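You operate a simulated robot arm through the tools that you are given. There is no shell and no other tool.

The job below is to be done with a simulated robot arm. You get a single attempt, and the scene is never put back.

TASK
Shut the grey cabinet down, vent it and plug port 1.
Fine: red main handle shut, black pressure knob to 0, vent to zero, selector OFF, then the yellow plug in and latched, in that order.

Only the result counts: the job must be done as asked and must still hold three seconds after the hand-in. Knocking over, shifting, dropping, spilling or breaking anything else fails it.

THE ROBOT
A 6-joint arm with a two-finger parallel gripper, fixed in place. Base frame: the origin is at the foot of the arm, x ahead of it, y to its left, z up; the work surface is at about z = 863. Lengths are in mm, angles in degrees, forces in N, time in s.
With the tool pointing down near the work surface it reaches from about 360 to 760 mm from the base axis. Its first joint turns from -66.0 to 66.0 degrees. Payload 2.45 kg.
Tool frame: the origin (TCP) lies between the finger pads and is the grasp point; the fingertips stand 24 mm ahead of it; z points along the fingers, y is the line along which they close. The gripper opens to 68 mm. The fingers are 17 mm wide and 10 mm thick; the gripper's body (40 by 70 mm) begins 41 mm behind the TCP.
Orientation is told as [roll, pitch, yaw] about the base's x, y, z axes, in that order, counted from this pose: with the fingers straight down and closing along the base's y, the tool's x points along the base's -x, its y along +y and its z along -z.

THE INTERFACE
- The arm moves only by the tool nudge_tool. Its argument "rows" is a list of rows, each an object of numbers (a shift or turn left out is 0, a gripper value left out holds the last): "tx", "ty", "tz": the shift along the tool's x, y, z in units of 30 mm (1.0 is 30 mm); "wx", "wy", "wz": the turn, a rotation vector about the tool's x, y, z in units of 8 degrees (1.0 is 8 degrees); "fingers": the opening in per cent of the stroke, from 0 (shut) to 100 (fully open). In form: [{"tx": .., "ty": .., "tz": .., "wx": .., "wy": .., "wz": .., "fingers": ..}, ...]. A call has 1 to 20 rows; each row shifts and turns the commanded pose from where the row before left it, along the tool's axes as they then stand. A call with a number of a shift or a turn outside -1 to 1 is refused whole. Each row takes 0.2 s and may step no farther than 50 mm and 8.6 degrees from the row before; otherwise, or with a gripper value out of range, the whole call is refused. Where a pose cannot be reached the arm comes as near as it can. A force on the tool above 90 N (or 10 N above the force at the start of the call, whichever is more), or a blocked arm, ends the call early, and 0.2 s more pass. Each finger travels about 108 mm/s and halts on what it meets, pressing with about 31 N; the grip force reading is that of the motor and also rises with nothing between the fingers. The clock runs only during rows and for 0.2 s after the last one: add rows that do not move to give the fingers time. It gives the time, the measured TCP pose, the force on the tool (base axes), the opening and the grip force at its end, in the units of the frame above (readings bear some noise), with the torque about the TCP (base axes, N m) and any sound that the robot's microphone picked up.
- Cameras (640 x 400 px; columns grow to the right, rows downward): "scene" is fixed at [167.6, 435.1, 1437.6]; the picture's right is [-0.61, -0.79, 0.00], its down [-0.63, 0.49, -0.60] and it looks along [0.48, -0.37, -0.80] (base axes); focal length 295 px, centre (320, 200). "wrist" rides on the gripper at [84, 11, -75] in the tool frame; the picture's right is [-0.13, 0.99, 0.00], its down [-0.60, -0.08, -0.79] and it looks along [-0.79, -0.10, 0.61] (tool axes); focal length 251 px, centre (320, 200). There is no depth. A picture from a camera that has moved, and an enlarged one, comes with that camera's place and axes in the base frame and with its lens.
- camera(camera): a new picture of that camera. The clock stands still meanwhile.
- inspect(camera, box): a new picture of the part [left, top, right, bottom] of that camera's present view, enlarged. The clock stands still meanwhile.
- sign_off(): hands the job in; it is judged then, once.

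Nothing tells you positions but the pictures and the camera data. Unless the task says otherwise, let go and move clear before handing in.

The tools are called after "Call:" by a JSON object that holds its "name" and its "arguments". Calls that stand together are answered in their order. nudge_tool: Moves the arm, as the interface text tells. Its arguments: {"type":"object","properties":{"rows":{"type":"array","items":{"type":"object","properties":{"tx":{"type":"number"},"ty":{"type":"number"},"tz":{"type":"number"},"wx":{"type":"number"},"wy":{"type":"number"},"wz":{"type":"number"},"fingers":{"type":"number"}}}}},"required":["rows"]} The other tools are called the same way: camera (camera) takes a picture; inspect (camera, box) takes an enlarged picture of a part of a camera's view; sign_off () hands the job in.

At the start:

```text
t: 0.0
eef_pos: [390.2, 194.0, 1162.6]
ee_rot: [0.0, 0.1, 0.0]
contact_force: [0.1, -0.7, 0.0]
torque: [0.0, 0.02, 0.01]
finger_gap: 67.9
grip_force: 0.1
```

scene: 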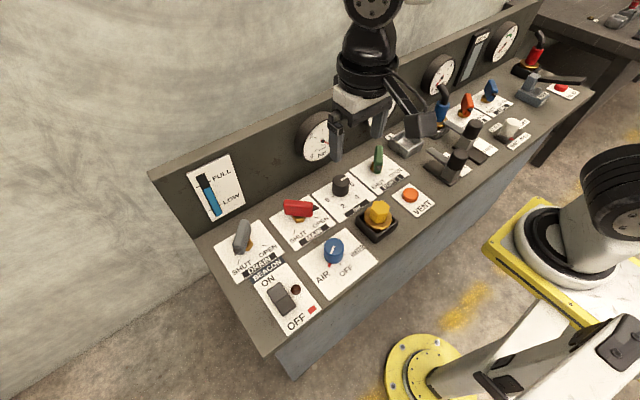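
wrist: 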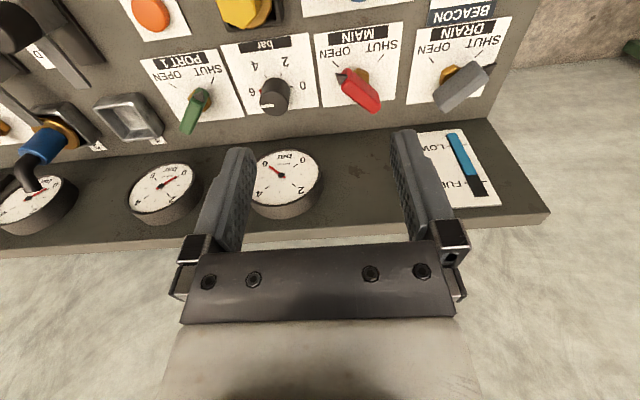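

I see a grey panel with a row of handles, a knob, a vent button, a selector and several plugs and sockets. I'll look closer before moving.

Call:
{"name": "inspect", "arguments": {"camera": "scene", "box": [200, 130, 440, 280]}}

Call:
{"name": "inspect", "arguments": {"camera": "scene", "box": [380, 10, 620, 210]}}

Call:
{"name": "inspect", "arguments": {"camera": "scene", "box": [190, 200, 390, 340]}}

Call:
{"name": "inspect", "arguments": {"camera": "wrist", "box": [0, 0, 320, 240]}}

Call:
{"name": "inspect", "arguments": {"camera": "wrist", "box": [220, 0, 540, 240]}}

```text
2.67 times, centred on (320, 205) of scene
camera zoom: at [167.6, 435.1, 1437.6], right [-0.61, -0.79, 0.0], down [-0.63, 0.49, -0.6], along [0.48, -0.37, -0.8], focal length 786 px, centre (320, 187)
```

zoom: 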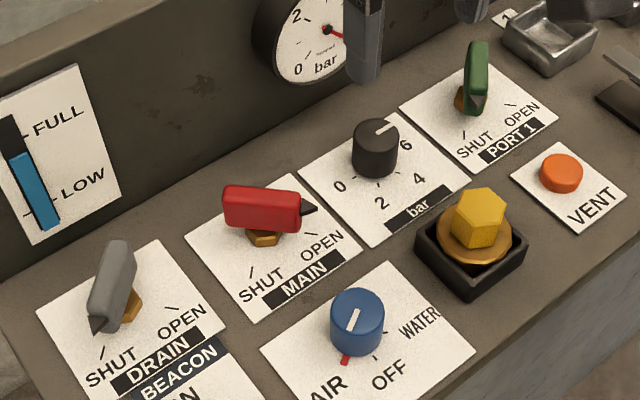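

```text
2.00 times, centred on (500, 110) of scene
camera zoom: at [167.6, 435.1, 1437.6], right [-0.61, -0.79, 0.0], down [-0.63, 0.49, -0.6], along [0.48, -0.37, -0.8], focal length 589 px, centre (-40, 380)
```

zoom: 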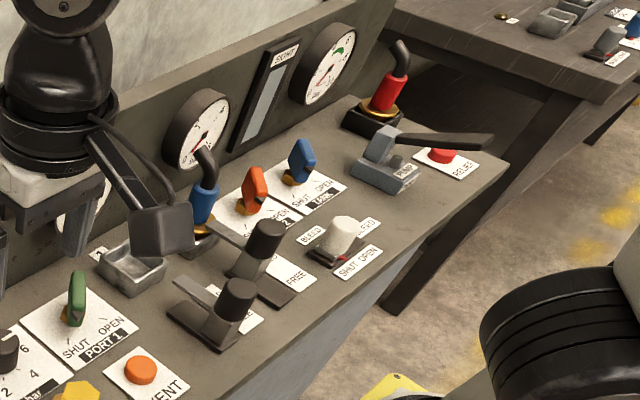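

```text
2.86 times, centred on (290, 270) of scene
camera zoom: at [167.6, 435.1, 1437.6], right [-0.61, -0.79, 0.0], down [-0.63, 0.49, -0.6], along [0.48, -0.37, -0.8], focal length 842 px, centre (406, 0)
```

zoom: 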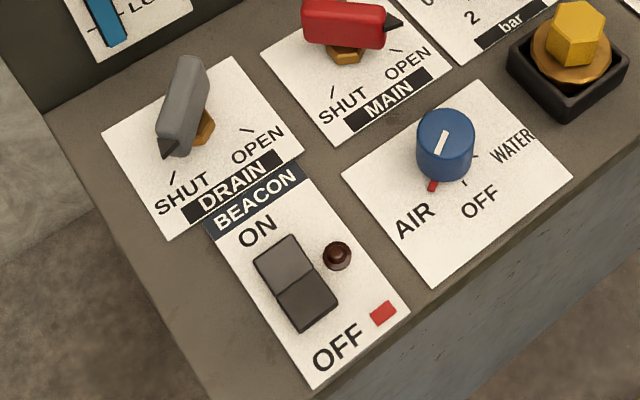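

```text
1.67 times, centred on (160, 120) of wrist
camera zoom: at [304.8, 204.3, 1236.4], right [0.13, 0.99, 0.0], down [0.6, -0.08, 0.79], along [0.79, -0.1, -0.61], focal length 419 px, centre (587, 333)
```

zoom: 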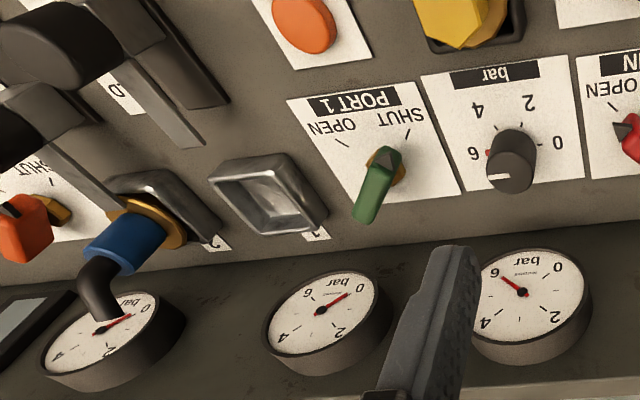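

```text
1.67 times, centred on (380, 120) of wrist
camera zoom: at [304.8, 204.3, 1236.4], right [0.13, 0.99, 0.0], down [0.6, -0.08, 0.79], along [0.79, -0.1, -0.61], focal length 419 px, centre (220, 333)
```

zoom: 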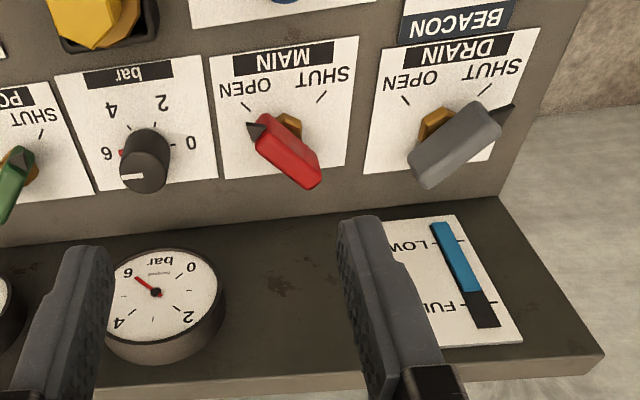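

The panel runs along y at x≈500, with MAIN red handle near (500, 236). I'll move the wrist camera along -y to view port 1, the latch levers and the plug.

Call:
{"name": "nudge_tool", "arguments": {"rows": [{"ty": -1}, {"ty": -1}, {"ty": -1}, {"ty": -1}, {"ty": -1}, {"ty": -1}, {"ty": -1}]}}

Call:
{"name": "camera", "arguments": {"camera": "wrist"}}

Call:
{"name": "inspect", "arguments": {"camera": "wrist", "box": [120, 0, 360, 150]}}

Call:
{"name": "camera", "arguments": {"camera": "scene"}}

```text
t: 1.6
eef_pos: [389.3, -14.3, 1164.0]
ee_rot: [0.0, -0.1, 0.1]
contact_force: [-0.2, 0.5, 0.2]
torque: [0.01, 0.0, 0.02]
finger_gap: 68.2
grip_force: 0.0
```

```text
taken
camera wrist: at [304.6, -4.0, 1236.5], right [0.13, 0.99, 0.0], down [0.6, -0.08, 0.79], along [0.79, -0.1, -0.61], focal length 251 px, centre (320, 200)
```

wrist: 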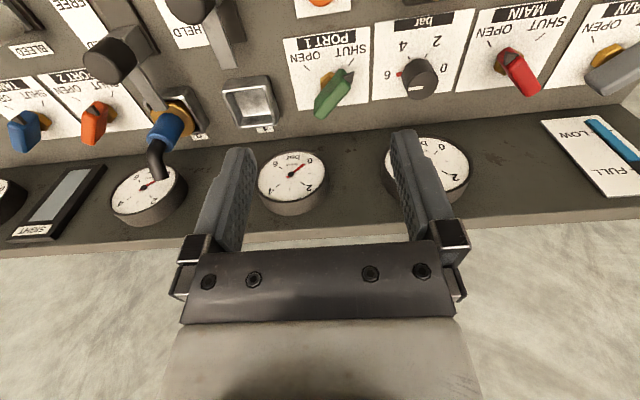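

```text
2.67 times, centred on (240, 75) of wrist
camera zoom: at [304.6, -4.0, 1236.5], right [0.13, 0.99, 0.0], down [0.6, -0.08, 0.79], along [0.79, -0.1, -0.61], focal length 670 px, centre (533, 533)
```

zoom: 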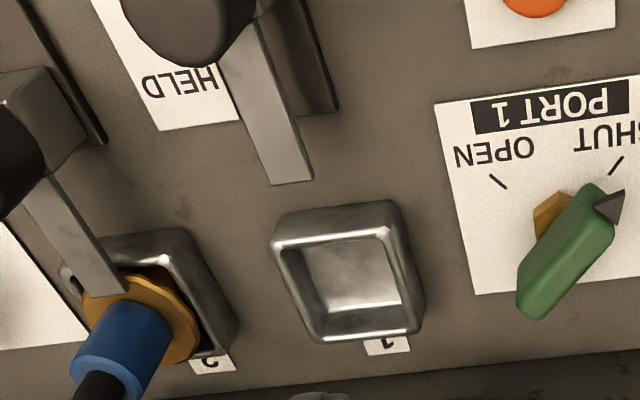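

```text
taken
```

scene: 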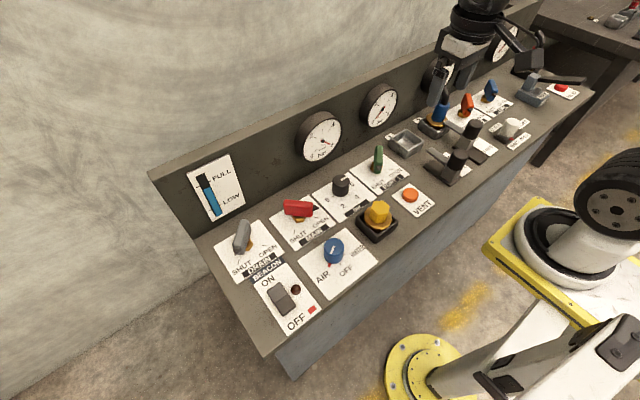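

The latch for port 1 seems to be a slide with a black handle and a grey tongue (HELD/FREE). I'll tilt the tool so the camera looks more steeply down.

Call:
{"name": "nudge_tool", "arguments": {"rows": [{"wy": 1}, {"wy": 1}, {"wy": 1}, {"wy": 1}]}}

Call:
{"name": "camera", "arguments": {"camera": "wrist"}}

Call:
{"name": "inspect", "arguments": {"camera": "wrist", "box": [80, 0, 320, 150]}}

Call:
{"name": "inspect", "arguments": {"camera": "wrist", "box": [280, 0, 520, 150]}}

```text
t: 2.6
eef_pos: [390.3, -15.3, 1162.7]
ee_rot: [0.0, 32.1, 0.1]
contact_force: [-0.8, -0.8, 0.5]
torque: [0.0, 0.01, -0.04]
finger_gap: 67.8
grip_force: 0.0
```

```text
taken
camera wrist: at [357.7, -5.2, 1269.4], right [0.11, 0.99, -0.07], down [0.93, -0.08, 0.35], along [0.34, -0.1, -0.93], focal length 251 px, centre (320, 200)
```

wrist: 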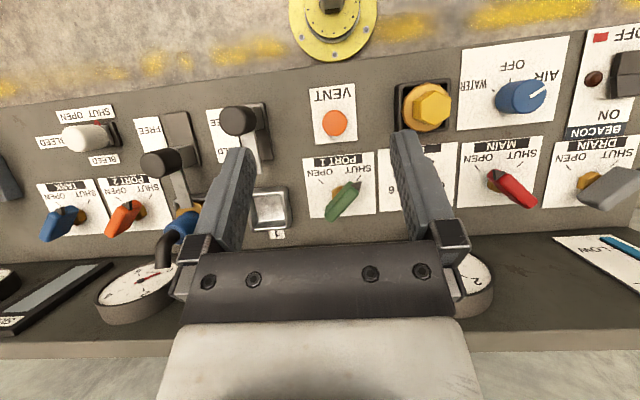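

```text
2.67 times, centred on (200, 75) of wrist
camera zoom: at [357.7, -5.2, 1269.4], right [0.11, 0.99, -0.07], down [0.93, -0.08, 0.35], along [0.34, -0.1, -0.93], focal length 670 px, centre (640, 533)
```

zoom: 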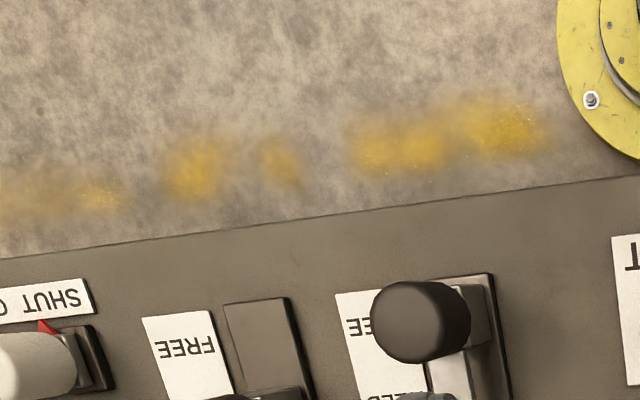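

```text
2.67 times, centred on (400, 75) of wrist
camera zoom: at [357.7, -5.2, 1269.4], right [0.11, 0.99, -0.07], down [0.93, -0.08, 0.35], along [0.34, -0.1, -0.93], focal length 670 px, centre (107, 533)
```

zoom: 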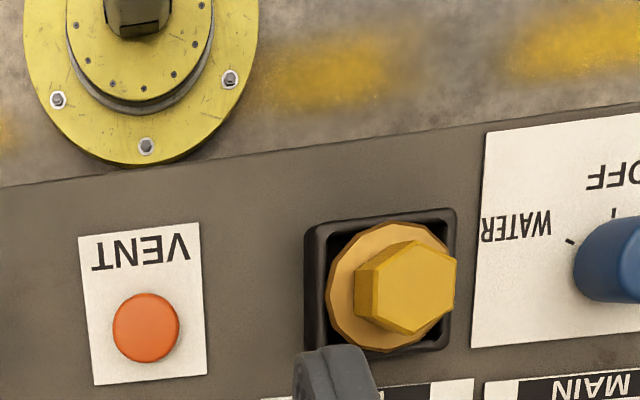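

The panel face spans x≈312–600 with top at about z 863. I'll move lower and closer to study the yellow plug, vent button and selector details.

Call:
{"name": "nudge_tool", "arguments": {"rows": [{"ty": 1}, {"ty": 1}, {"ty": 1}, {"tx": -0.53, "tz": 0.848}, {"tx": -0.53, "tz": 0.848}, {"tx": -0.53, "tz": 0.848}, {"tx": -0.53, "tz": 0.848}]}}

Call:
{"name": "camera", "arguments": {"camera": "wrist"}}

Call:
{"name": "inspect", "arguments": {"camera": "wrist", "box": [400, 0, 640, 150]}}

Call:
{"name": "inspect", "arguments": {"camera": "wrist", "box": [80, 0, 320, 150]}}

```text
t: 4.2
eef_pos: [389.6, 73.0, 1043.3]
ee_rot: [0.0, 32.0, 0.0]
contact_force: [-0.4, 1.2, 0.1]
torque: [0.0, -0.03, 0.0]
finger_gap: 68.0
grip_force: 0.1
```

```text
taken
camera wrist: at [357.3, 82.8, 1150.2], right [0.11, 0.99, -0.07], down [0.93, -0.08, 0.35], along [0.34, -0.1, -0.93], focal length 251 px, centre (320, 200)
```

wrist: 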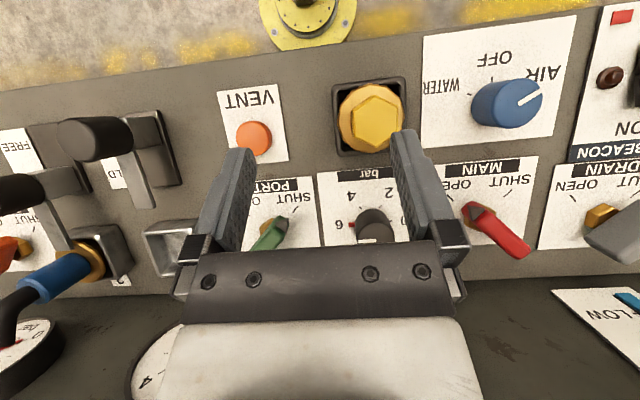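

```text
2.67 times, centred on (520, 75) of wrist
camera zoom: at [357.3, 82.8, 1150.2], right [0.11, 0.99, -0.07], down [0.93, -0.08, 0.35], along [0.34, -0.1, -0.93], focal length 670 px, centre (-213, 533)
```

zoom: 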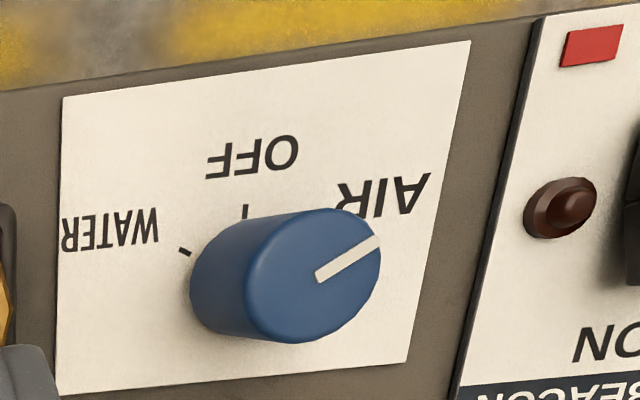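

```text
2.67 times, centred on (200, 75) of wrist
camera zoom: at [357.3, 82.8, 1150.2], right [0.11, 0.99, -0.07], down [0.93, -0.08, 0.35], along [0.34, -0.1, -0.93], focal length 670 px, centre (640, 533)
```

zoom: 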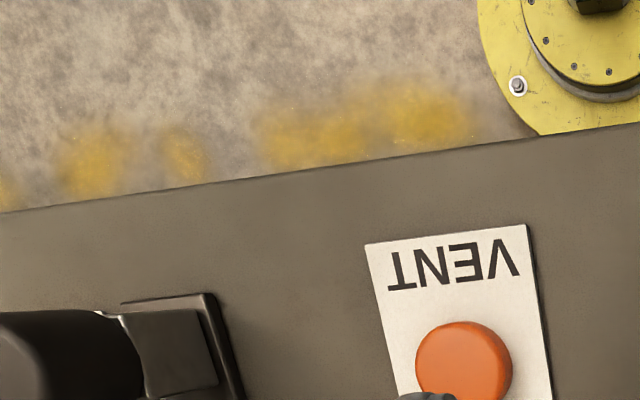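

The selector points at AIR and OFF is straight toward the robot. The MAIN handle points at OPEN and must turn clockwise seen from above. I'll straighten the tool and move in front of MAIN.

Call:
{"name": "nudge_tool", "arguments": {"rows": [{"wy": -1, "ty": 0.9}, {"wy": -1, "ty": 0.9}, {"wy": -1, "ty": 0.9}, {"wy": -1, "ty": 0.9}, {"ty": 1}, {"ty": 1}]}}

Call:
{"name": "camera", "arguments": {"camera": "wrist"}}

Call:
{"name": "inspect", "arguments": {"camera": "wrist", "box": [220, 60, 420, 200]}}

Call:
{"name": "inspect", "arguments": {"camera": "scene", "box": [240, 170, 400, 270]}}

```text
t: 5.6
eef_pos: [389.8, 242.5, 1042.9]
ee_rot: [0.1, 0.0, 0.0]
contact_force: [0.3, -0.3, -0.3]
torque: [-0.03, -0.01, 0.01]
finger_gap: 68.1
grip_force: 0.2
```

```text
taken
camera wrist: at [304.4, 252.5, 1117.2], right [0.13, 0.99, 0.0], down [0.6, -0.08, 0.79], along [0.79, -0.1, -0.61], focal length 251 px, centre (320, 200)
```

wrist: 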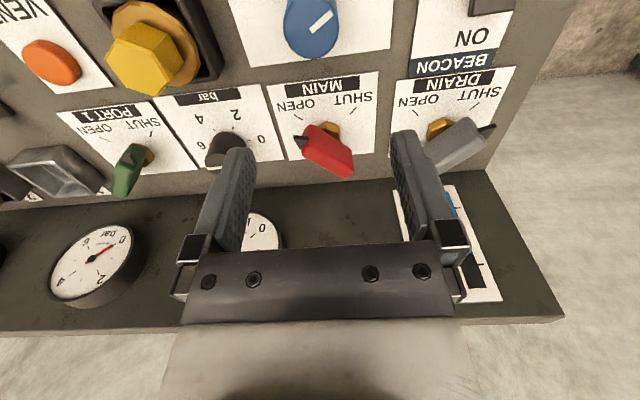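

```text
2.86 times, centred on (320, 130) of wrist
camera zoom: at [304.4, 252.5, 1117.2], right [0.13, 0.99, 0.0], down [0.6, -0.08, 0.79], along [0.79, -0.1, -0.61], focal length 718 px, centre (320, 400)
```

zoom: 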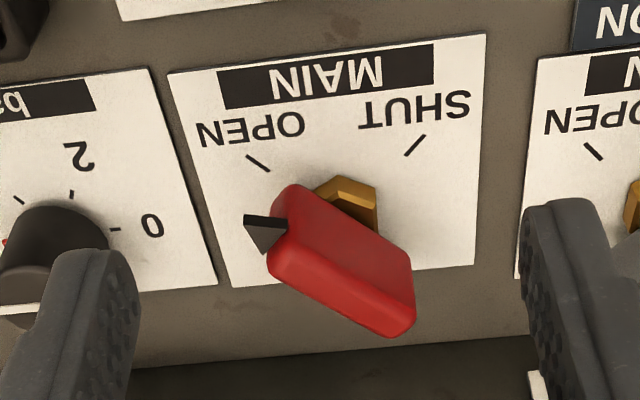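

```text
4.00 times, centred on (320, 220) of scene
camera zoom: at [167.6, 435.1, 1437.6], right [-0.61, -0.79, 0.0], down [-0.63, 0.49, -0.6], along [0.48, -0.37, -0.8], focal length 1178 px, centre (320, 120)
```

zoom: 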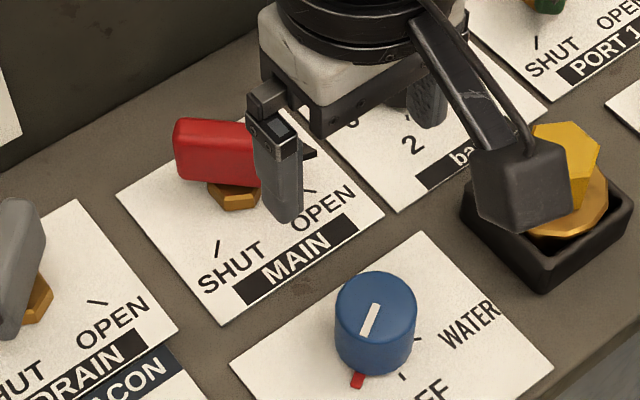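

MAIN's hub is at about (503, 238), with a blade-shaped handle roughly 60 × 13 × 30 mm. I'll move over it at height and yaw 45° CCW so the fingers straddle the blade.

Call:
{"name": "nudge_tool", "arguments": {"rows": [{"tx": -1}, {"tx": -1}, {"tx": -1}, {"tx": -0.77, "ty": -0.13}, {"wz": -1}, {"wz": -1}, {"wz": -1}, {"wz": -1}, {"wz": -1}, {"wz": -0.625}, {}]}}

Call:
{"name": "camera", "arguments": {"camera": "wrist"}}

Call:
{"name": "camera", "arguments": {"camera": "scene"}}

```text
t: 8.0
eef_pos: [502.4, 238.9, 1043.0]
ee_rot: [0.1, -0.1, 45.1]
contact_force: [-0.2, 0.6, -0.5]
torque: [0.01, 0.01, 0.01]
finger_gap: 68.0
grip_force: 0.0
```

```text
taken
camera wrist: at [434.9, 186.0, 1117.0], right [-0.61, 0.79, 0.0], down [0.48, 0.37, 0.79], along [0.63, 0.49, -0.61], focal length 251 px, centre (320, 200)
```

wrist: 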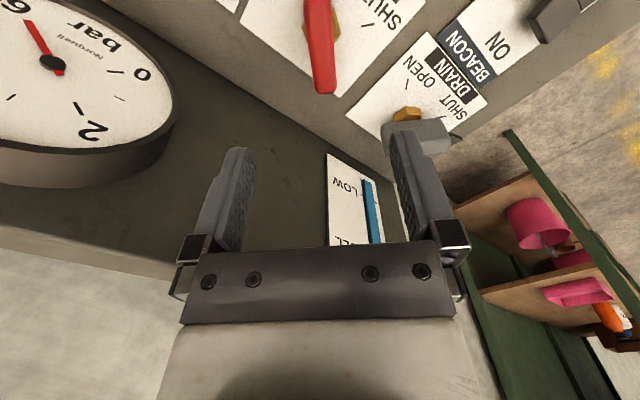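

```text
taken
```

scene: 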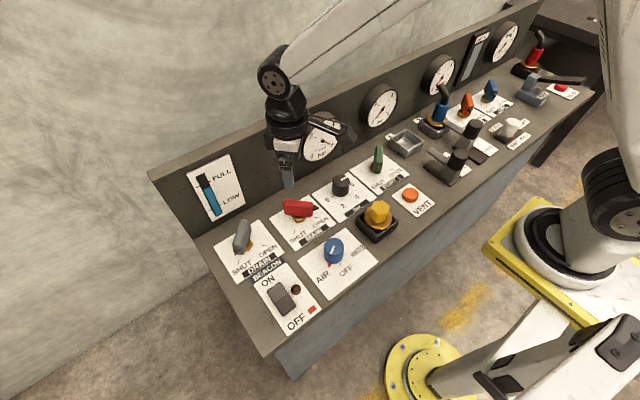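

The blade lines up with column 320, so the alignment is good. I'll lower partway and check again.

Call:
{"name": "nudge_tool", "arguments": {"rows": [{"tz": 1}, {"tz": 1}, {"tz": 1}, {"tz": 0.43}, {}]}}

Call:
{"name": "camera", "arguments": {"camera": "wrist"}}

Call:
{"name": "inspect", "arguments": {"camera": "scene", "box": [240, 140, 400, 240]}}

```text
t: 9.2
eef_pos: [503.4, 237.3, 940.6]
ee_rot: [0.0, -0.1, 44.9]
contact_force: [-1.1, -0.6, -0.6]
torque: [0.01, 0.02, 0.0]
finger_gap: 68.2
grip_force: 0.0
```

```text
taken
camera wrist: at [434.5, 185.2, 1013.9], right [-0.61, 0.79, 0.0], down [0.48, 0.37, 0.79], along [0.63, 0.48, -0.61], focal length 251 px, centre (320, 200)
```

wrist: 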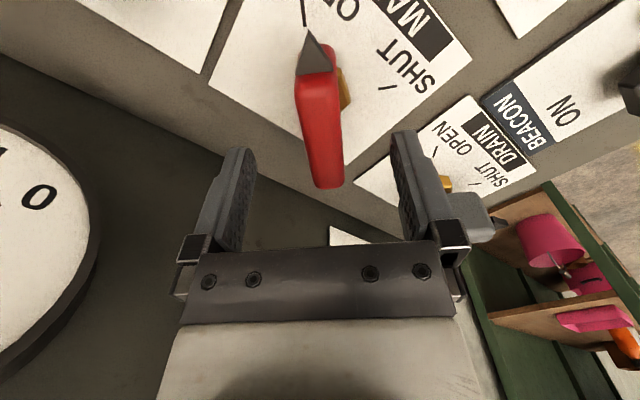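

```text
4.00 times, centred on (320, 190) of scene
camera zoom: at [167.6, 435.1, 1437.6], right [-0.61, -0.79, 0.0], down [-0.63, 0.49, -0.6], along [0.48, -0.37, -0.8], focal length 1178 px, centre (320, 240)
```

zoom: 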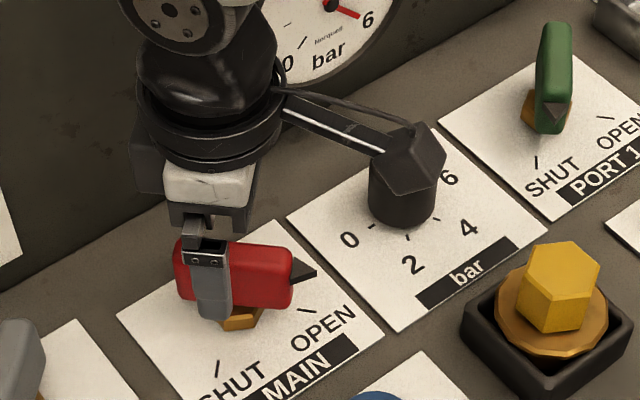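

Centred well. I'll lower to about z=900 and close on the handle.

Call:
{"name": "nudge_tool", "arguments": {"rows": [{"tz": 0.6}, {"tz": 0.5}, {"tz": 0.23}, {}, {"fingers": 0}, {"fingers": 0}, {"fingers": 0}, {"fingers": 0}]}}

Call:
{"name": "camera", "arguments": {"camera": "wrist"}}

```text
t: 11.0
eef_pos: [501.3, 239.6, 898.6]
ee_rot: [0.1, 0.1, 45.2]
contact_force: [-14.7, 19.7, -0.6]
torque: [0.54, 0.38, -0.06]
finger_gap: 30.0
grip_force: 44.1
```

```text
taken
camera wrist: at [433.8, 187.1, 972.7], right [-0.61, 0.79, 0.0], down [0.48, 0.37, 0.79], along [0.63, 0.48, -0.61], focal length 251 px, centre (320, 200)
```

wrist: 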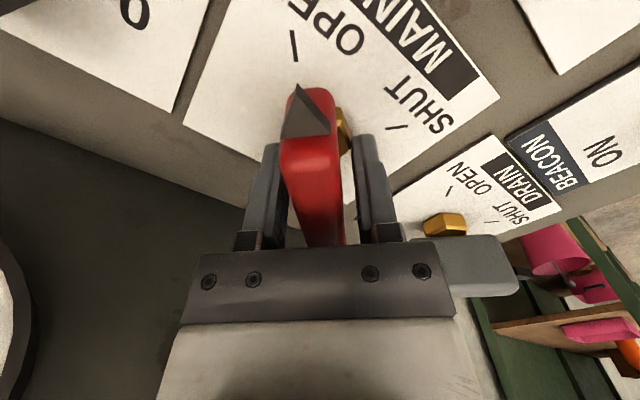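

The finger gap stopped at 30 mm with a sideways force, so I think a fingertip is touching the hex nut under the blade. I'll open, rise 10 mm and re-close.

Call:
{"name": "nudge_tool", "arguments": {"rows": [{"fingers": 80}, {"fingers": 80}, {"tz": -0.35}, {}, {"fingers": 0}, {"fingers": 0}, {"fingers": 0}, {"fingers": 0}]}}

Call:
{"name": "camera", "arguments": {"camera": "wrist"}}

```text
t: 12.8
eef_pos: [502.4, 238.9, 909.9]
ee_rot: [0.0, -0.1, 45.1]
contact_force: [-15.7, 16.7, 5.8]
torque: [-0.07, 0.19, -0.06]
finger_gap: 18.9
grip_force: 36.9
```

```text
taken
camera wrist: at [433.3, 186.7, 984.1], right [-0.61, 0.79, 0.0], down [0.48, 0.37, 0.79], along [0.63, 0.48, -0.61], focal length 251 px, centre (320, 200)
```

wrist: 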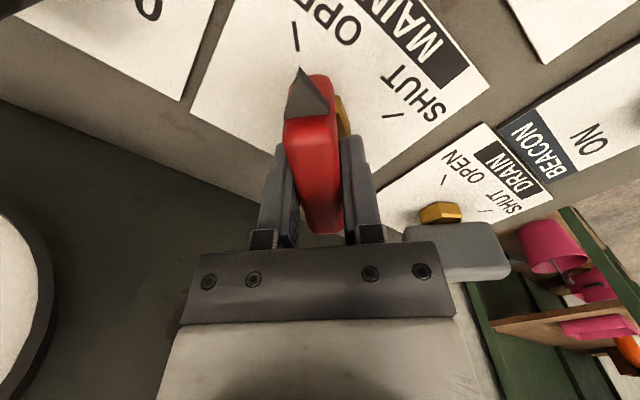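

Now the fingers hold the blade (about 18 mm). I'll recentre by about a millimetre and turn it clockwise seen from above toward SHUT.

Call:
{"name": "nudge_tool", "arguments": {"rows": [{"ty": 0.04}, {"wz": 0.7}, {"wz": 0.7}, {"wz": 0.7}, {"wz": 0.7}]}}

Call:
{"name": "camera", "arguments": {"camera": "wrist"}}

```text
t: 14.0
eef_pos: [501.6, 237.9, 911.1]
ee_rot: [0.0, 0.1, 22.5]
contact_force: [-12.1, -1.0, 2.1]
torque: [0.13, 0.19, -0.03]
finger_gap: 18.9
grip_force: 36.2
```

```text
taken
camera wrist: at [419.1, 215.8, 984.2], right [-0.26, 0.97, 0.0], down [0.59, 0.16, 0.79], along [0.76, 0.21, -0.61], focal length 251 px, centre (320, 200)
```

wrist: 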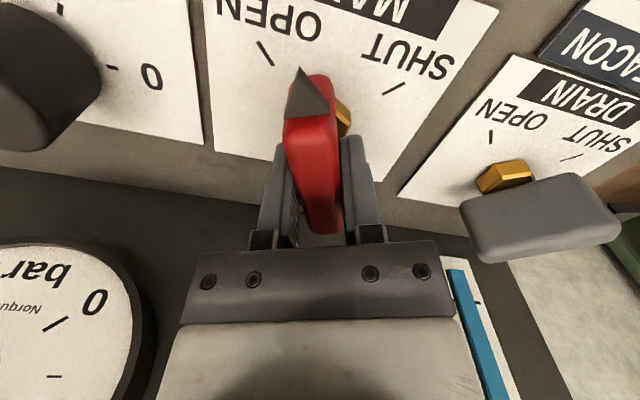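

The handle turns with the gripper. I'll keep going toward SHUT.

Call:
{"name": "nudge_tool", "arguments": {"rows": [{"wz": 0.8}, {"wz": 0.8}, {"wz": 0.8}, {"wz": 0.8}, {"wz": 0.8}, {"wz": 0.8}, {"wz": 0.8}, {"wz": 0.8}]}}

Call:
{"name": "camera", "arguments": {"camera": "wrist"}}

```text
t: 15.8
eef_pos: [502.7, 235.9, 909.6]
ee_rot: [-0.2, 0.1, -28.7]
contact_force: [-2.7, -37.8, 5.5]
torque: [0.64, -0.07, 0.06]
finger_gap: 18.9
grip_force: 36.9
```

```text
taken
camera wrist: at [432.6, 286.0, 984.1], right [0.59, 0.81, 0.0], down [0.49, -0.36, 0.79], along [0.64, -0.47, -0.61], focal length 251 px, centre (320, 200)
```

wrist: 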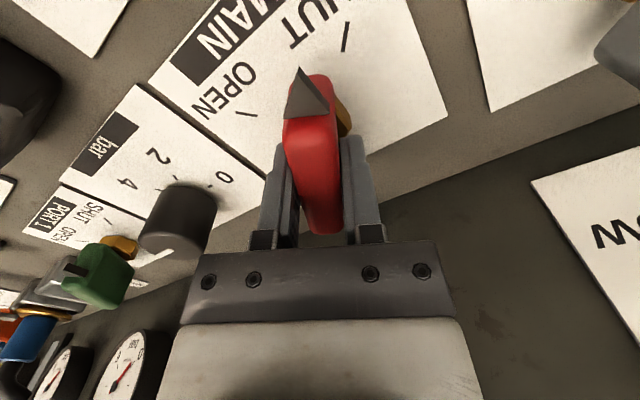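

The handle is nearly at SHUT, with some side force from an off-centre hub. I'll correct about 2 mm and finish the turn.

Call:
{"name": "nudge_tool", "arguments": {"rows": [{"tx": -0.03, "ty": -0.06}, {"wz": 0.7}, {"wz": 0.7}, {"wz": 0.6}, {}]}}

Call:
{"name": "camera", "arguments": {"camera": "wrist"}}

Call:
{"name": "inspect", "arguments": {"camera": "scene", "box": [240, 140, 400, 240]}}

```text
t: 17.0
eef_pos: [500.5, 236.5, 909.5]
ee_rot: [-0.1, 0.1, -44.7]
contact_force: [-1.0, -28.2, -3.2]
torque: [0.87, 0.32, 0.07]
finger_gap: 18.9
grip_force: 36.5
```

```text
taken
camera wrist: at [448.4, 302.2, 984.1], right [0.79, 0.61, 0.0], down [0.38, -0.48, 0.79], along [0.49, -0.63, -0.61], focal length 251 px, centre (320, 200)
```

wrist: 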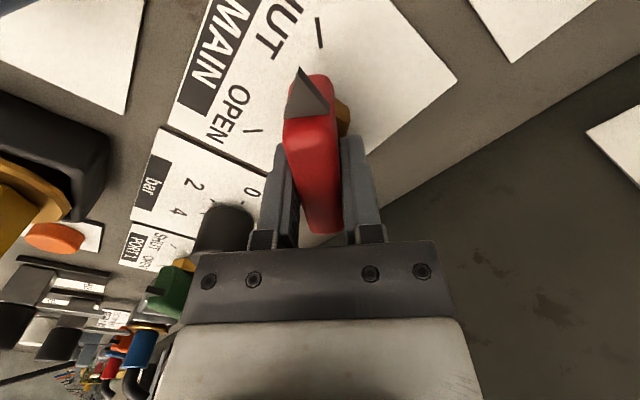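

```text
4.00 times, centred on (320, 190) of scene
camera zoom: at [167.6, 434.4, 1437.8], right [-0.61, -0.79, 0.0], down [-0.63, 0.49, -0.6], along [0.48, -0.37, -0.8], focal length 1178 px, centre (320, 240)
```

zoom: 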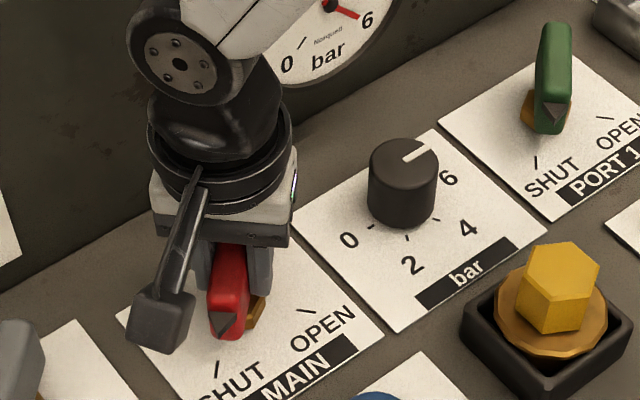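

The pointer still sits a little short of the SHUT tick. I'll turn a bit further while watching the torque.

Call:
{"name": "nudge_tool", "arguments": {"rows": [{"ty": -0.04}, {"wz": 0.5}, {"wz": 0.5}, {}]}}

Call:
{"name": "camera", "arguments": {"camera": "wrist"}}

```text
t: 18.0
eef_pos: [501.5, 237.0, 909.4]
ee_rot: [-0.1, -0.1, -52.4]
contact_force: [-7.0, -12.6, -8.3]
torque: [-0.14, -0.3, 1.09]
finger_gap: 21.3
grip_force: 38.1
```

```text
taken
camera wrist: at [457.2, 309.4, 984.2], right [0.87, 0.5, 0.0], down [0.31, -0.53, 0.79], along [0.4, -0.69, -0.61], focal length 251 px, centre (320, 200)
```

wrist: 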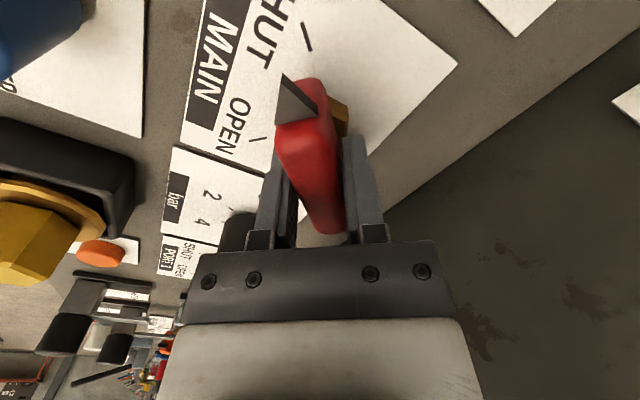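

The handle has hit its stop: torque rose and the blade twisted in the grip. I'll release and rise to check.

Call:
{"name": "nudge_tool", "arguments": {"rows": [{"wz": -0.5}, {"wz": -0.4}, {"fingers": 100}, {"fingers": 100}, {"fingers": 100}, {"tz": -1}, {"tz": -1}, {"tz": -1}]}}

Call:
{"name": "camera", "arguments": {"camera": "wrist"}}

Call:
{"name": "inspect", "arguments": {"camera": "scene", "box": [240, 140, 400, 240]}}

```text
t: 19.8
eef_pos: [502.1, 236.5, 1000.8]
ee_rot: [0.1, 0.0, -45.5]
contact_force: [0.7, -0.4, 0.2]
torque: [-0.02, 0.0, 0.01]
finger_gap: 67.9
grip_force: 0.0
```

```text
taken
camera wrist: at [449.2, 303.0, 1073.9], right [0.8, 0.6, 0.0], down [0.37, -0.48, 0.79], along [0.48, -0.63, -0.61], focal length 251 px, centre (320, 200)
```

wrist: 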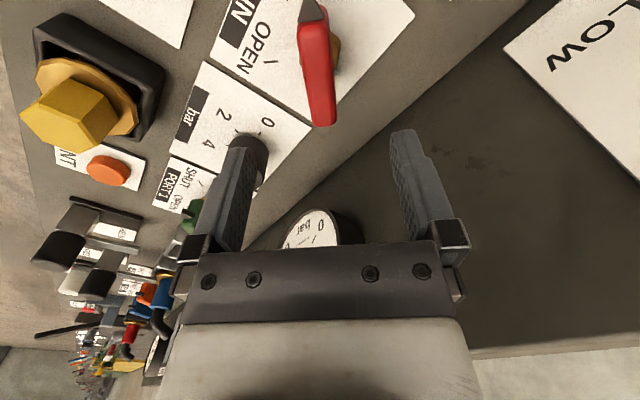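

```text
4.00 times, centred on (320, 190) of scene
camera zoom: at [167.6, 435.1, 1437.6], right [-0.61, -0.79, 0.0], down [-0.63, 0.49, -0.6], along [0.48, -0.37, -0.8], focal length 1178 px, centre (320, 240)
```

zoom: 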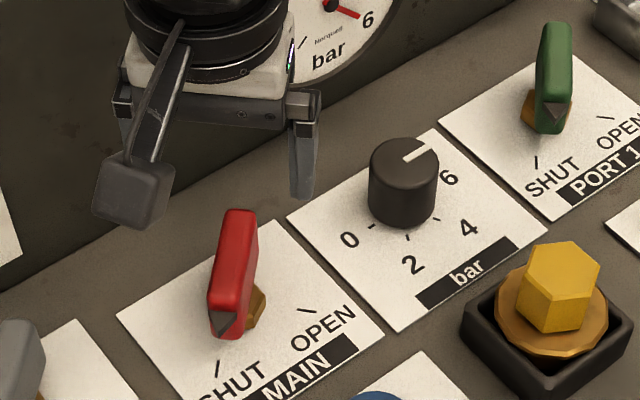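

MAIN is shut. The pressure knob is at about (500, 115) with its top near z≈905. It points at 6 (-y) and needs 180° clockwise to 0 (+y), so I'll do that in two passes.

Call:
{"name": "nudge_tool", "arguments": {"rows": [{"tx": -0.94, "ty": -0.97}, {"tx": -0.94, "ty": -0.97}, {"tx": -0.94, "ty": -0.97}, {"wz": -1}, {"wz": -1}, {"wz": -1}, {"wz": -1}, {"wz": -1}, {"wz": -1}, {"wz": -1}, {"wz": -1}, {"wz": -1}, {"wz": -1}, {"wz": -1}, {"wz": -0.4}, {}]}}

Call:
{"name": "camera", "arguments": {"camera": "wrist"}}

Call:
{"name": "inspect", "arguments": {"camera": "scene", "box": [280, 110, 440, 210]}}

```text
t: 23.2
eef_pos: [498.4, 114.4, 1000.6]
ee_rot: [0.1, -0.1, 45.9]
contact_force: [0.0, 0.0, 0.1]
torque: [-0.01, -0.01, 0.03]
finger_gap: 68.2
grip_force: 0.1
```

```text
taken
camera wrist: at [431.1, 61.4, 1074.4], right [-0.62, 0.78, 0.0], down [0.48, 0.38, 0.79], along [0.62, 0.49, -0.61], focal length 251 px, centre (320, 200)
```

wrist: 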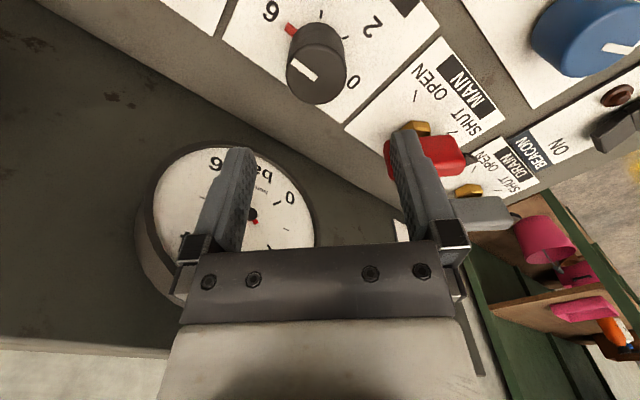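

```text
4.00 times, centred on (360, 160) of scene
camera zoom: at [167.6, 435.1, 1437.6], right [-0.61, -0.79, 0.0], down [-0.63, 0.49, -0.6], along [0.48, -0.37, -0.8], focal length 1178 px, centre (160, 360)
```

zoom: 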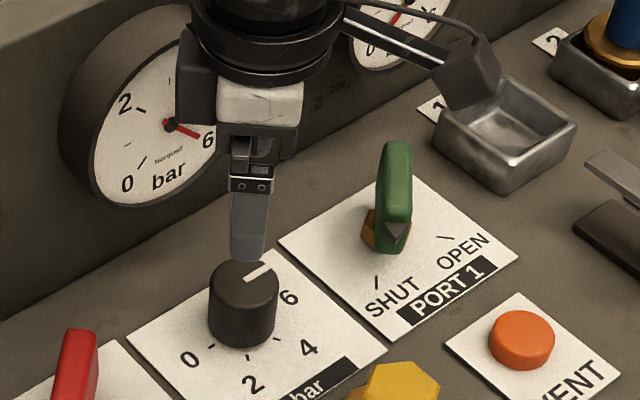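

The knob is centred under the tool, and the gauge face at x≈576 is clear. I'll descend and grip the knob.

Call:
{"name": "nudge_tool", "arguments": {"rows": [{"tz": 1}, {"tz": 1}, {"tz": 0.7}, {"tz": 0.5}, {}, {"fingers": 0}, {"fingers": 0}, {"fingers": 0}]}}

Call:
{"name": "camera", "arguments": {"camera": "wrist"}}

```text
t: 25.0
eef_pos: [500.5, 112.4, 903.1]
ee_rot: [-0.1, -0.2, 45.8]
contact_force: [22.6, -29.2, -14.8]
torque: [0.38, -0.51, -0.15]
finger_gap: 40.3
grip_force: 44.8
```

```text
taken
camera wrist: at [432.6, 60.0, 976.8], right [-0.62, 0.78, 0.0], down [0.48, 0.38, 0.79], along [0.62, 0.49, -0.61], focal length 251 px, centre (320, 200)
```

wrist: 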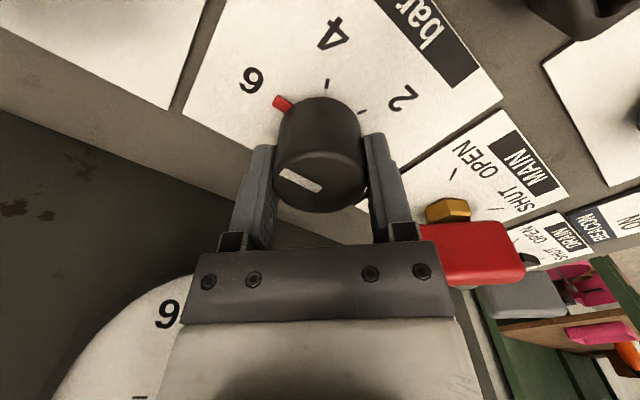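

Gripped with a 40 mm gap but slightly off-centre. I'll shift a little and turn it clockwise.

Call:
{"name": "nudge_tool", "arguments": {"rows": [{"ty": -0.06}, {"wz": 0.8}, {"wz": 0.8}, {"wz": 0.8}, {"wz": 0.8}, {}]}}

Call:
{"name": "camera", "arguments": {"camera": "wrist"}}

```text
t: 26.4
eef_pos: [500.4, 113.6, 903.0]
ee_rot: [0.0, 0.1, 20.2]
contact_force: [18.1, -12.5, -30.9]
torque: [0.12, -0.8, 0.05]
finger_gap: 40.5
grip_force: 45.0
```

```text
taken
camera wrist: at [417.1, 93.6, 977.3], right [-0.22, 0.98, 0.0], down [0.6, 0.13, 0.79], along [0.77, 0.17, -0.61], focal length 251 px, centre (320, 200)
```

wrist: 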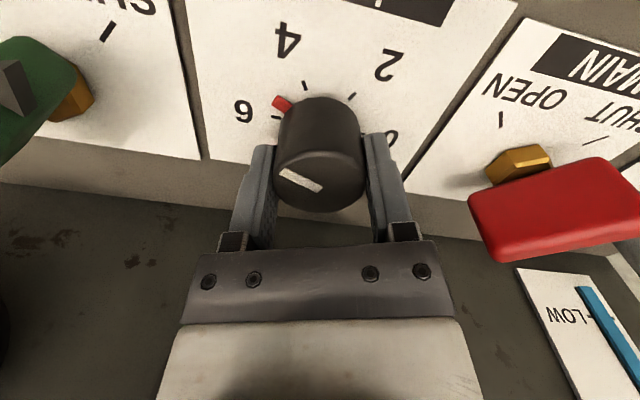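

The knob turns with the grip, and its red mark is the pointer. I'll continue clockwise.

Call:
{"name": "nudge_tool", "arguments": {"rows": [{"tz": 0.05, "tx": 0.04}, {"wz": 0.8}, {"wz": 0.8}, {"wz": 0.8}, {"wz": 0.8}, {"wz": 0.8}, {"wz": 0.8}, {"wz": 0.8}, {"wz": 0.8}, {}]}}

Call:
{"name": "camera", "arguments": {"camera": "wrist"}}

```text
t: 28.6
eef_pos: [500.6, 111.4, 904.3]
ee_rot: [0.1, -0.1, -31.1]
contact_force: [20.7, -24.0, 16.4]
torque: [-0.94, 0.12, 0.0]
finger_gap: 40.3
grip_force: 45.0
```

```text
taken
camera wrist: at [432.9, 164.3, 977.1], right [0.62, 0.78, 0.0], down [0.47, -0.38, 0.79], along [0.62, -0.49, -0.61], focal length 251 px, centre (320, 200)
```

wrist: 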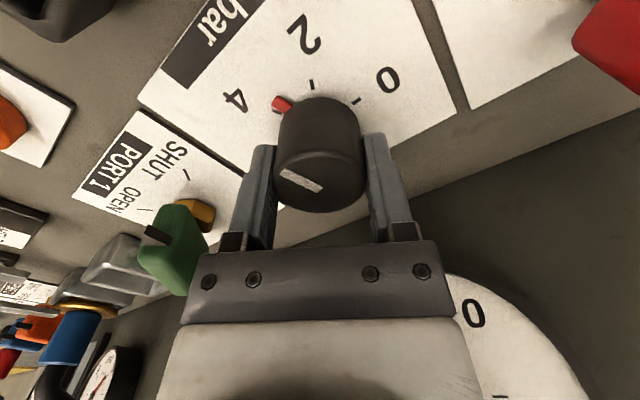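

The knob has gone past 4 and is turning well. I'll correct the centring and continue to yaw ≈ -80.

Call:
{"name": "nudge_tool", "arguments": {"rows": [{"tx": -0.07, "ty": -0.03}, {"wz": 0.8}, {"wz": 0.8}, {"wz": 0.8}, {"wz": 0.8}, {"wz": 0.8}, {"wz": 0.8}, {"wz": 0.8}, {}]}}

Call:
{"name": "camera", "arguments": {"camera": "wrist"}}

Call:
{"name": "inspect", "arguments": {"camera": "scene", "box": [280, 110, 440, 210]}}

```text
t: 30.6
eef_pos: [500.0, 112.0, 902.5]
ee_rot: [0.0, 0.0, -75.9]
contact_force: [1.6, 13.2, 20.1]
torque: [0.49, 0.51, -0.01]
finger_gap: 40.6
grip_force: 45.1
```

```text
taken
camera wrist: at [489.0, 195.3, 977.2], right [0.99, 0.12, 0.0], down [0.07, -0.61, 0.79], along [0.09, -0.79, -0.61], focal length 251 px, centre (320, 200)
```

wrist: 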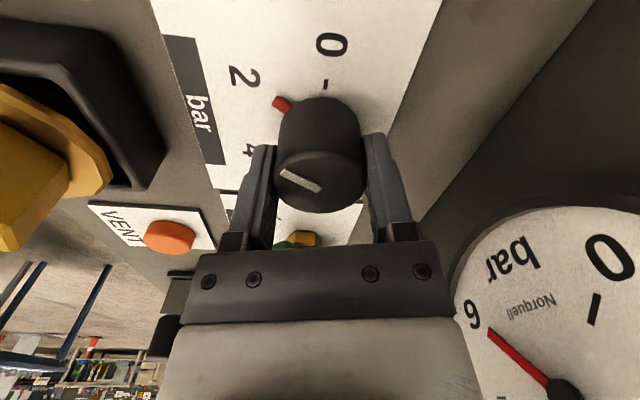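

```text
4.00 times, centred on (360, 160) of scene
camera zoom: at [167.3, 435.3, 1437.5], right [-0.61, -0.79, 0.0], down [-0.63, 0.49, -0.6], along [0.48, -0.37, -0.8], focal length 1178 px, centre (160, 360)
```

zoom: 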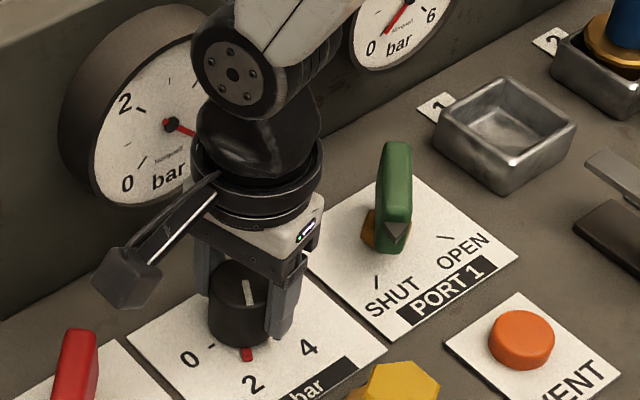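

The knob is at about 2, so roughly 58° remains. I'll open, rotate back about 90° around the knob, regrip and finish.

Call:
{"name": "nudge_tool", "arguments": {"rows": [{"fingers": 100}, {"fingers": 100}, {"fingers": 100}, {"wz": -1}, {"wz": -1}, {"wz": -1}, {"wz": -1}, {"wz": -1}, {"wz": -1}, {"wz": -1}, {"wz": -1}, {"wz": -1}, {"wz": -1}, {}, {"fingers": 0}, {"fingers": 0}, {"fingers": 0}]}}

Call:
{"name": "camera", "arguments": {"camera": "wrist"}}

```text
t: 34.2
eef_pos: [500.3, 113.9, 903.7]
ee_rot: [-0.1, -0.1, 4.2]
contact_force: [-2.6, 26.6, -4.1]
torque: [-0.08, -0.12, -0.02]
finger_gap: 41.4
grip_force: 45.3
```

```text
taken
camera wrist: at [414.8, 116.5, 977.1], right [0.05, 1.0, 0.0], down [0.61, -0.03, 0.79], along [0.79, -0.04, -0.61], focal length 251 px, centre (320, 200)
```

wrist: 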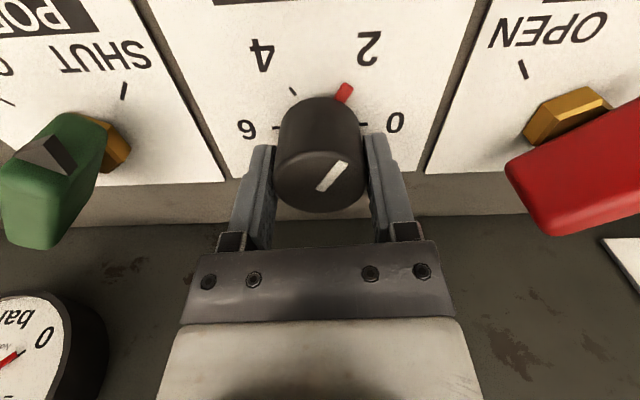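

Regripped at about 2. I'll turn the remaining ~58° clockwise toward 0.

Call:
{"name": "nudge_tool", "arguments": {"rows": [{"ty": 0.05}, {"wz": 0.8}, {"wz": 0.8}, {"wz": 0.8}, {"wz": 0.8}, {"wz": 0.8}, {"wz": 0.8}, {"wz": 0.8}, {"wz": 0.8}, {"wz": 0.4}, {}]}}

Call:
{"name": "camera", "arguments": {"camera": "wrist"}}

Call:
{"name": "inspect", "arguments": {"camera": "scene", "box": [280, 110, 440, 210]}}

```text
t: 36.6
eef_pos: [500.8, 112.1, 902.3]
ee_rot: [0.1, -0.1, -50.4]
contact_force: [8.8, -4.4, 15.3]
torque: [-0.22, 1.14, 0.0]
finger_gap: 41.4
grip_force: 45.4
```

```text
taken
camera wrist: at [453.8, 182.9, 977.1], right [0.85, 0.53, 0.0], down [0.32, -0.52, 0.79], along [0.42, -0.67, -0.61], focal length 251 px, centre (320, 200)
```

wrist: 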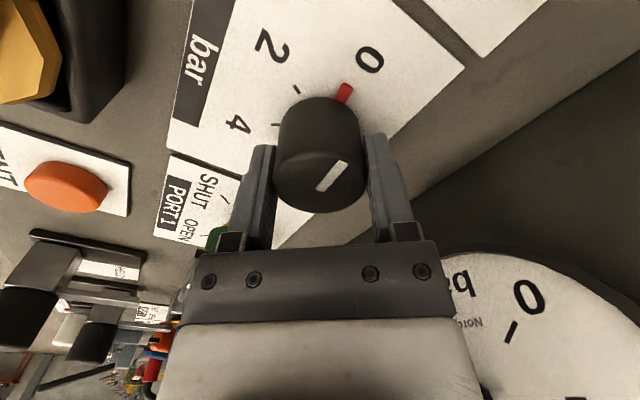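

```text
4.00 times, centred on (360, 160) of scene
camera zoom: at [167.6, 434.9, 1437.6], right [-0.61, -0.79, 0.0], down [-0.63, 0.49, -0.6], along [0.48, -0.37, -0.8], focal length 1178 px, centre (160, 360)
```

zoom: 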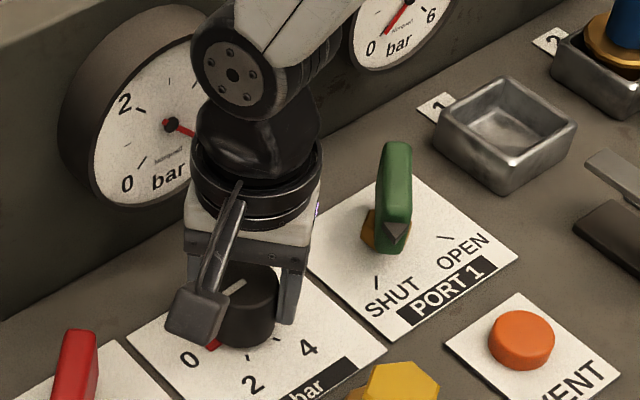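

The pointer is just about at the 0 tick. I'll go a bit further to find the stop.

Call:
{"name": "nudge_tool", "arguments": {"rows": [{"wz": 0.4}, {}]}}

Call:
{"name": "inspect", "arguments": {"camera": "wrist", "box": [240, 20, 440, 145]}}

```text
t: 37.2
eef_pos: [499.9, 112.7, 903.8]
ee_rot: [0.1, 0.0, -53.5]
contact_force: [6.5, -9.6, 23.4]
torque: [-0.26, 0.59, -0.01]
finger_gap: 41.5
grip_force: 45.1
```

```text
3.20 times, centred on (340, 82) of wrist
camera zoom: at [457.7, 185.2, 977.1], right [0.87, 0.49, 0.0], down [0.3, -0.53, 0.79], along [0.39, -0.69, -0.61], focal length 805 px, centre (256, 576)
```

zoom: 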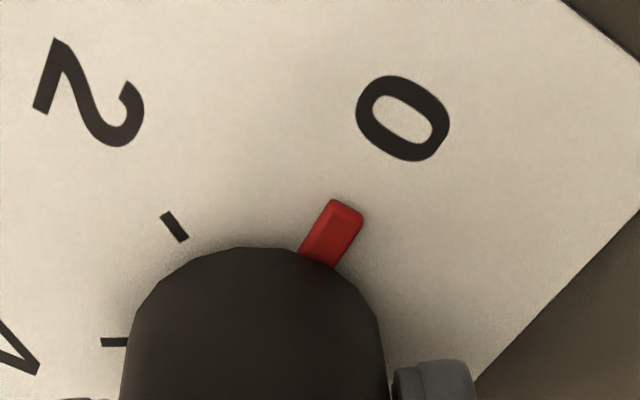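

The red pointer covers the 0 tick. I'll release and rise to verify.

Call:
{"name": "nudge_tool", "arguments": {"rows": [{"fingers": 100}, {"fingers": 100}, {"fingers": 100}, {"tz": -1}, {"tz": -1}, {"tz": -1}, {"tz": -1}]}}

Call:
{"name": "inspect", "arguments": {"camera": "wrist", "box": [240, 0, 440, 125]}}

Call:
{"name": "inspect", "arguments": {"camera": "scene", "box": [280, 110, 440, 210]}}

```text
t: 38.8
eef_pos: [500.0, 113.9, 1024.3]
ee_rot: [-0.1, 0.0, -53.5]
contact_force: [-0.6, -0.1, -0.5]
torque: [-0.01, 0.01, 0.0]
finger_gap: 67.9
grip_force: 0.1
```

```text
3.20 times, centred on (340, 62) of wrist
camera zoom: at [456.9, 186.5, 1097.3], right [0.87, 0.49, 0.0], down [0.3, -0.53, 0.79], along [0.39, -0.69, -0.61], focal length 805 px, centre (256, 640)
```

zoom: 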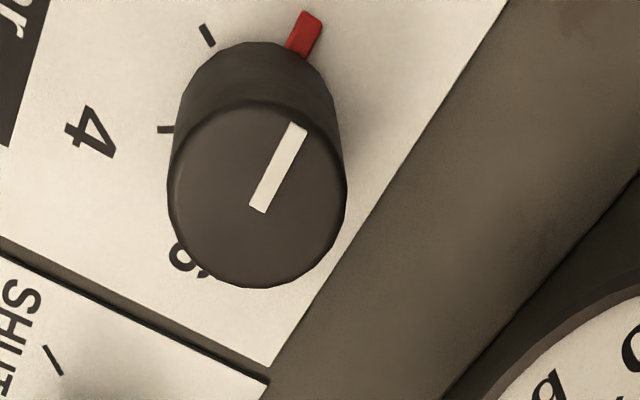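

```text
4.00 times, centred on (360, 160) of scene
camera zoom: at [167.6, 435.1, 1437.6], right [-0.61, -0.79, 0.0], down [-0.63, 0.49, -0.6], along [0.48, -0.37, -0.8], focal length 1178 px, centre (160, 360)
```

zoom: 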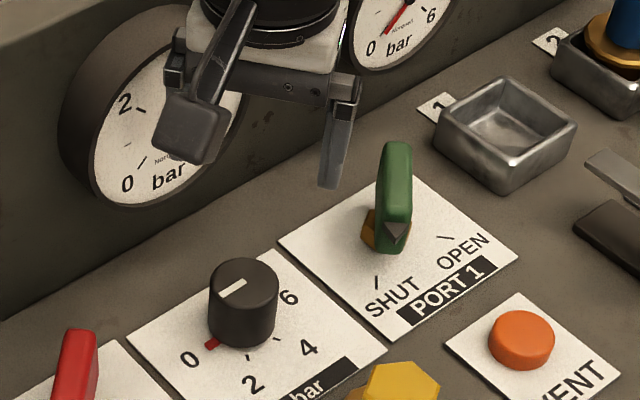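

The knob reads 0. Next is the VENT button at about (379, -8): I'll straighten the yaw, close the fingers and move above it.

Call:
{"name": "nudge_tool", "arguments": {"rows": [{"wz": -1}, {"wz": -1}, {"wz": -1}, {"wz": -1}, {"wz": -1}, {"wz": -1}, {"wz": -0.69}, {"tx": 0.813, "ty": -0.813}, {"tx": 0.813, "ty": -0.813}, {"tx": 0.813, "ty": -0.813}, {"tx": 0.813, "ty": -0.813}, {"tx": 0.813, "ty": -0.813}, {"fingers": 0}, {"fingers": 0}, {"fingers": 0}]}}

Call:
{"name": "camera", "arguments": {"camera": "wrist"}}

Call:
{"name": "camera", "arguments": {"camera": "scene"}}

```text
t: 42.0
eef_pos: [376.4, -7.5, 1022.1]
ee_rot: [0.0, 0.0, 0.2]
contact_force: [0.3, -0.4, -0.4]
torque: [0.02, -0.01, -0.02]
finger_gap: 0.0
grip_force: 23.8
```

```text
taken
camera wrist: at [291.6, 1.9, 1096.5], right [0.13, 0.99, 0.0], down [0.6, -0.08, 0.79], along [0.79, -0.1, -0.61], focal length 251 px, centre (320, 200)
```

wrist: 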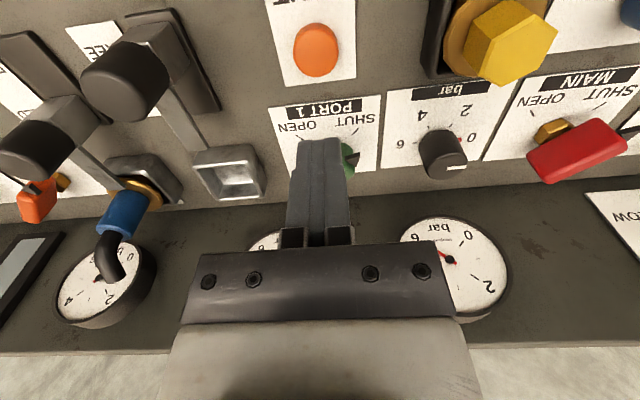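

```text
taken
```

scene: 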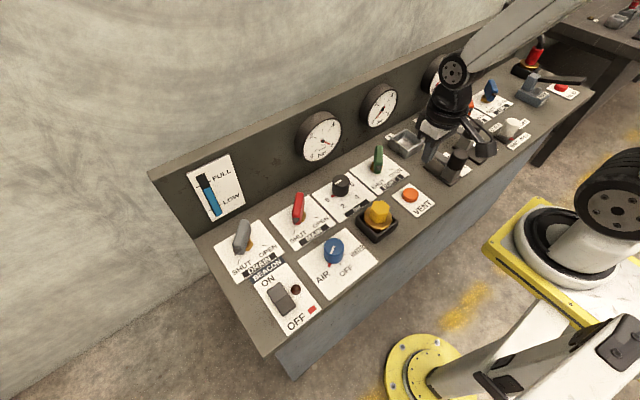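

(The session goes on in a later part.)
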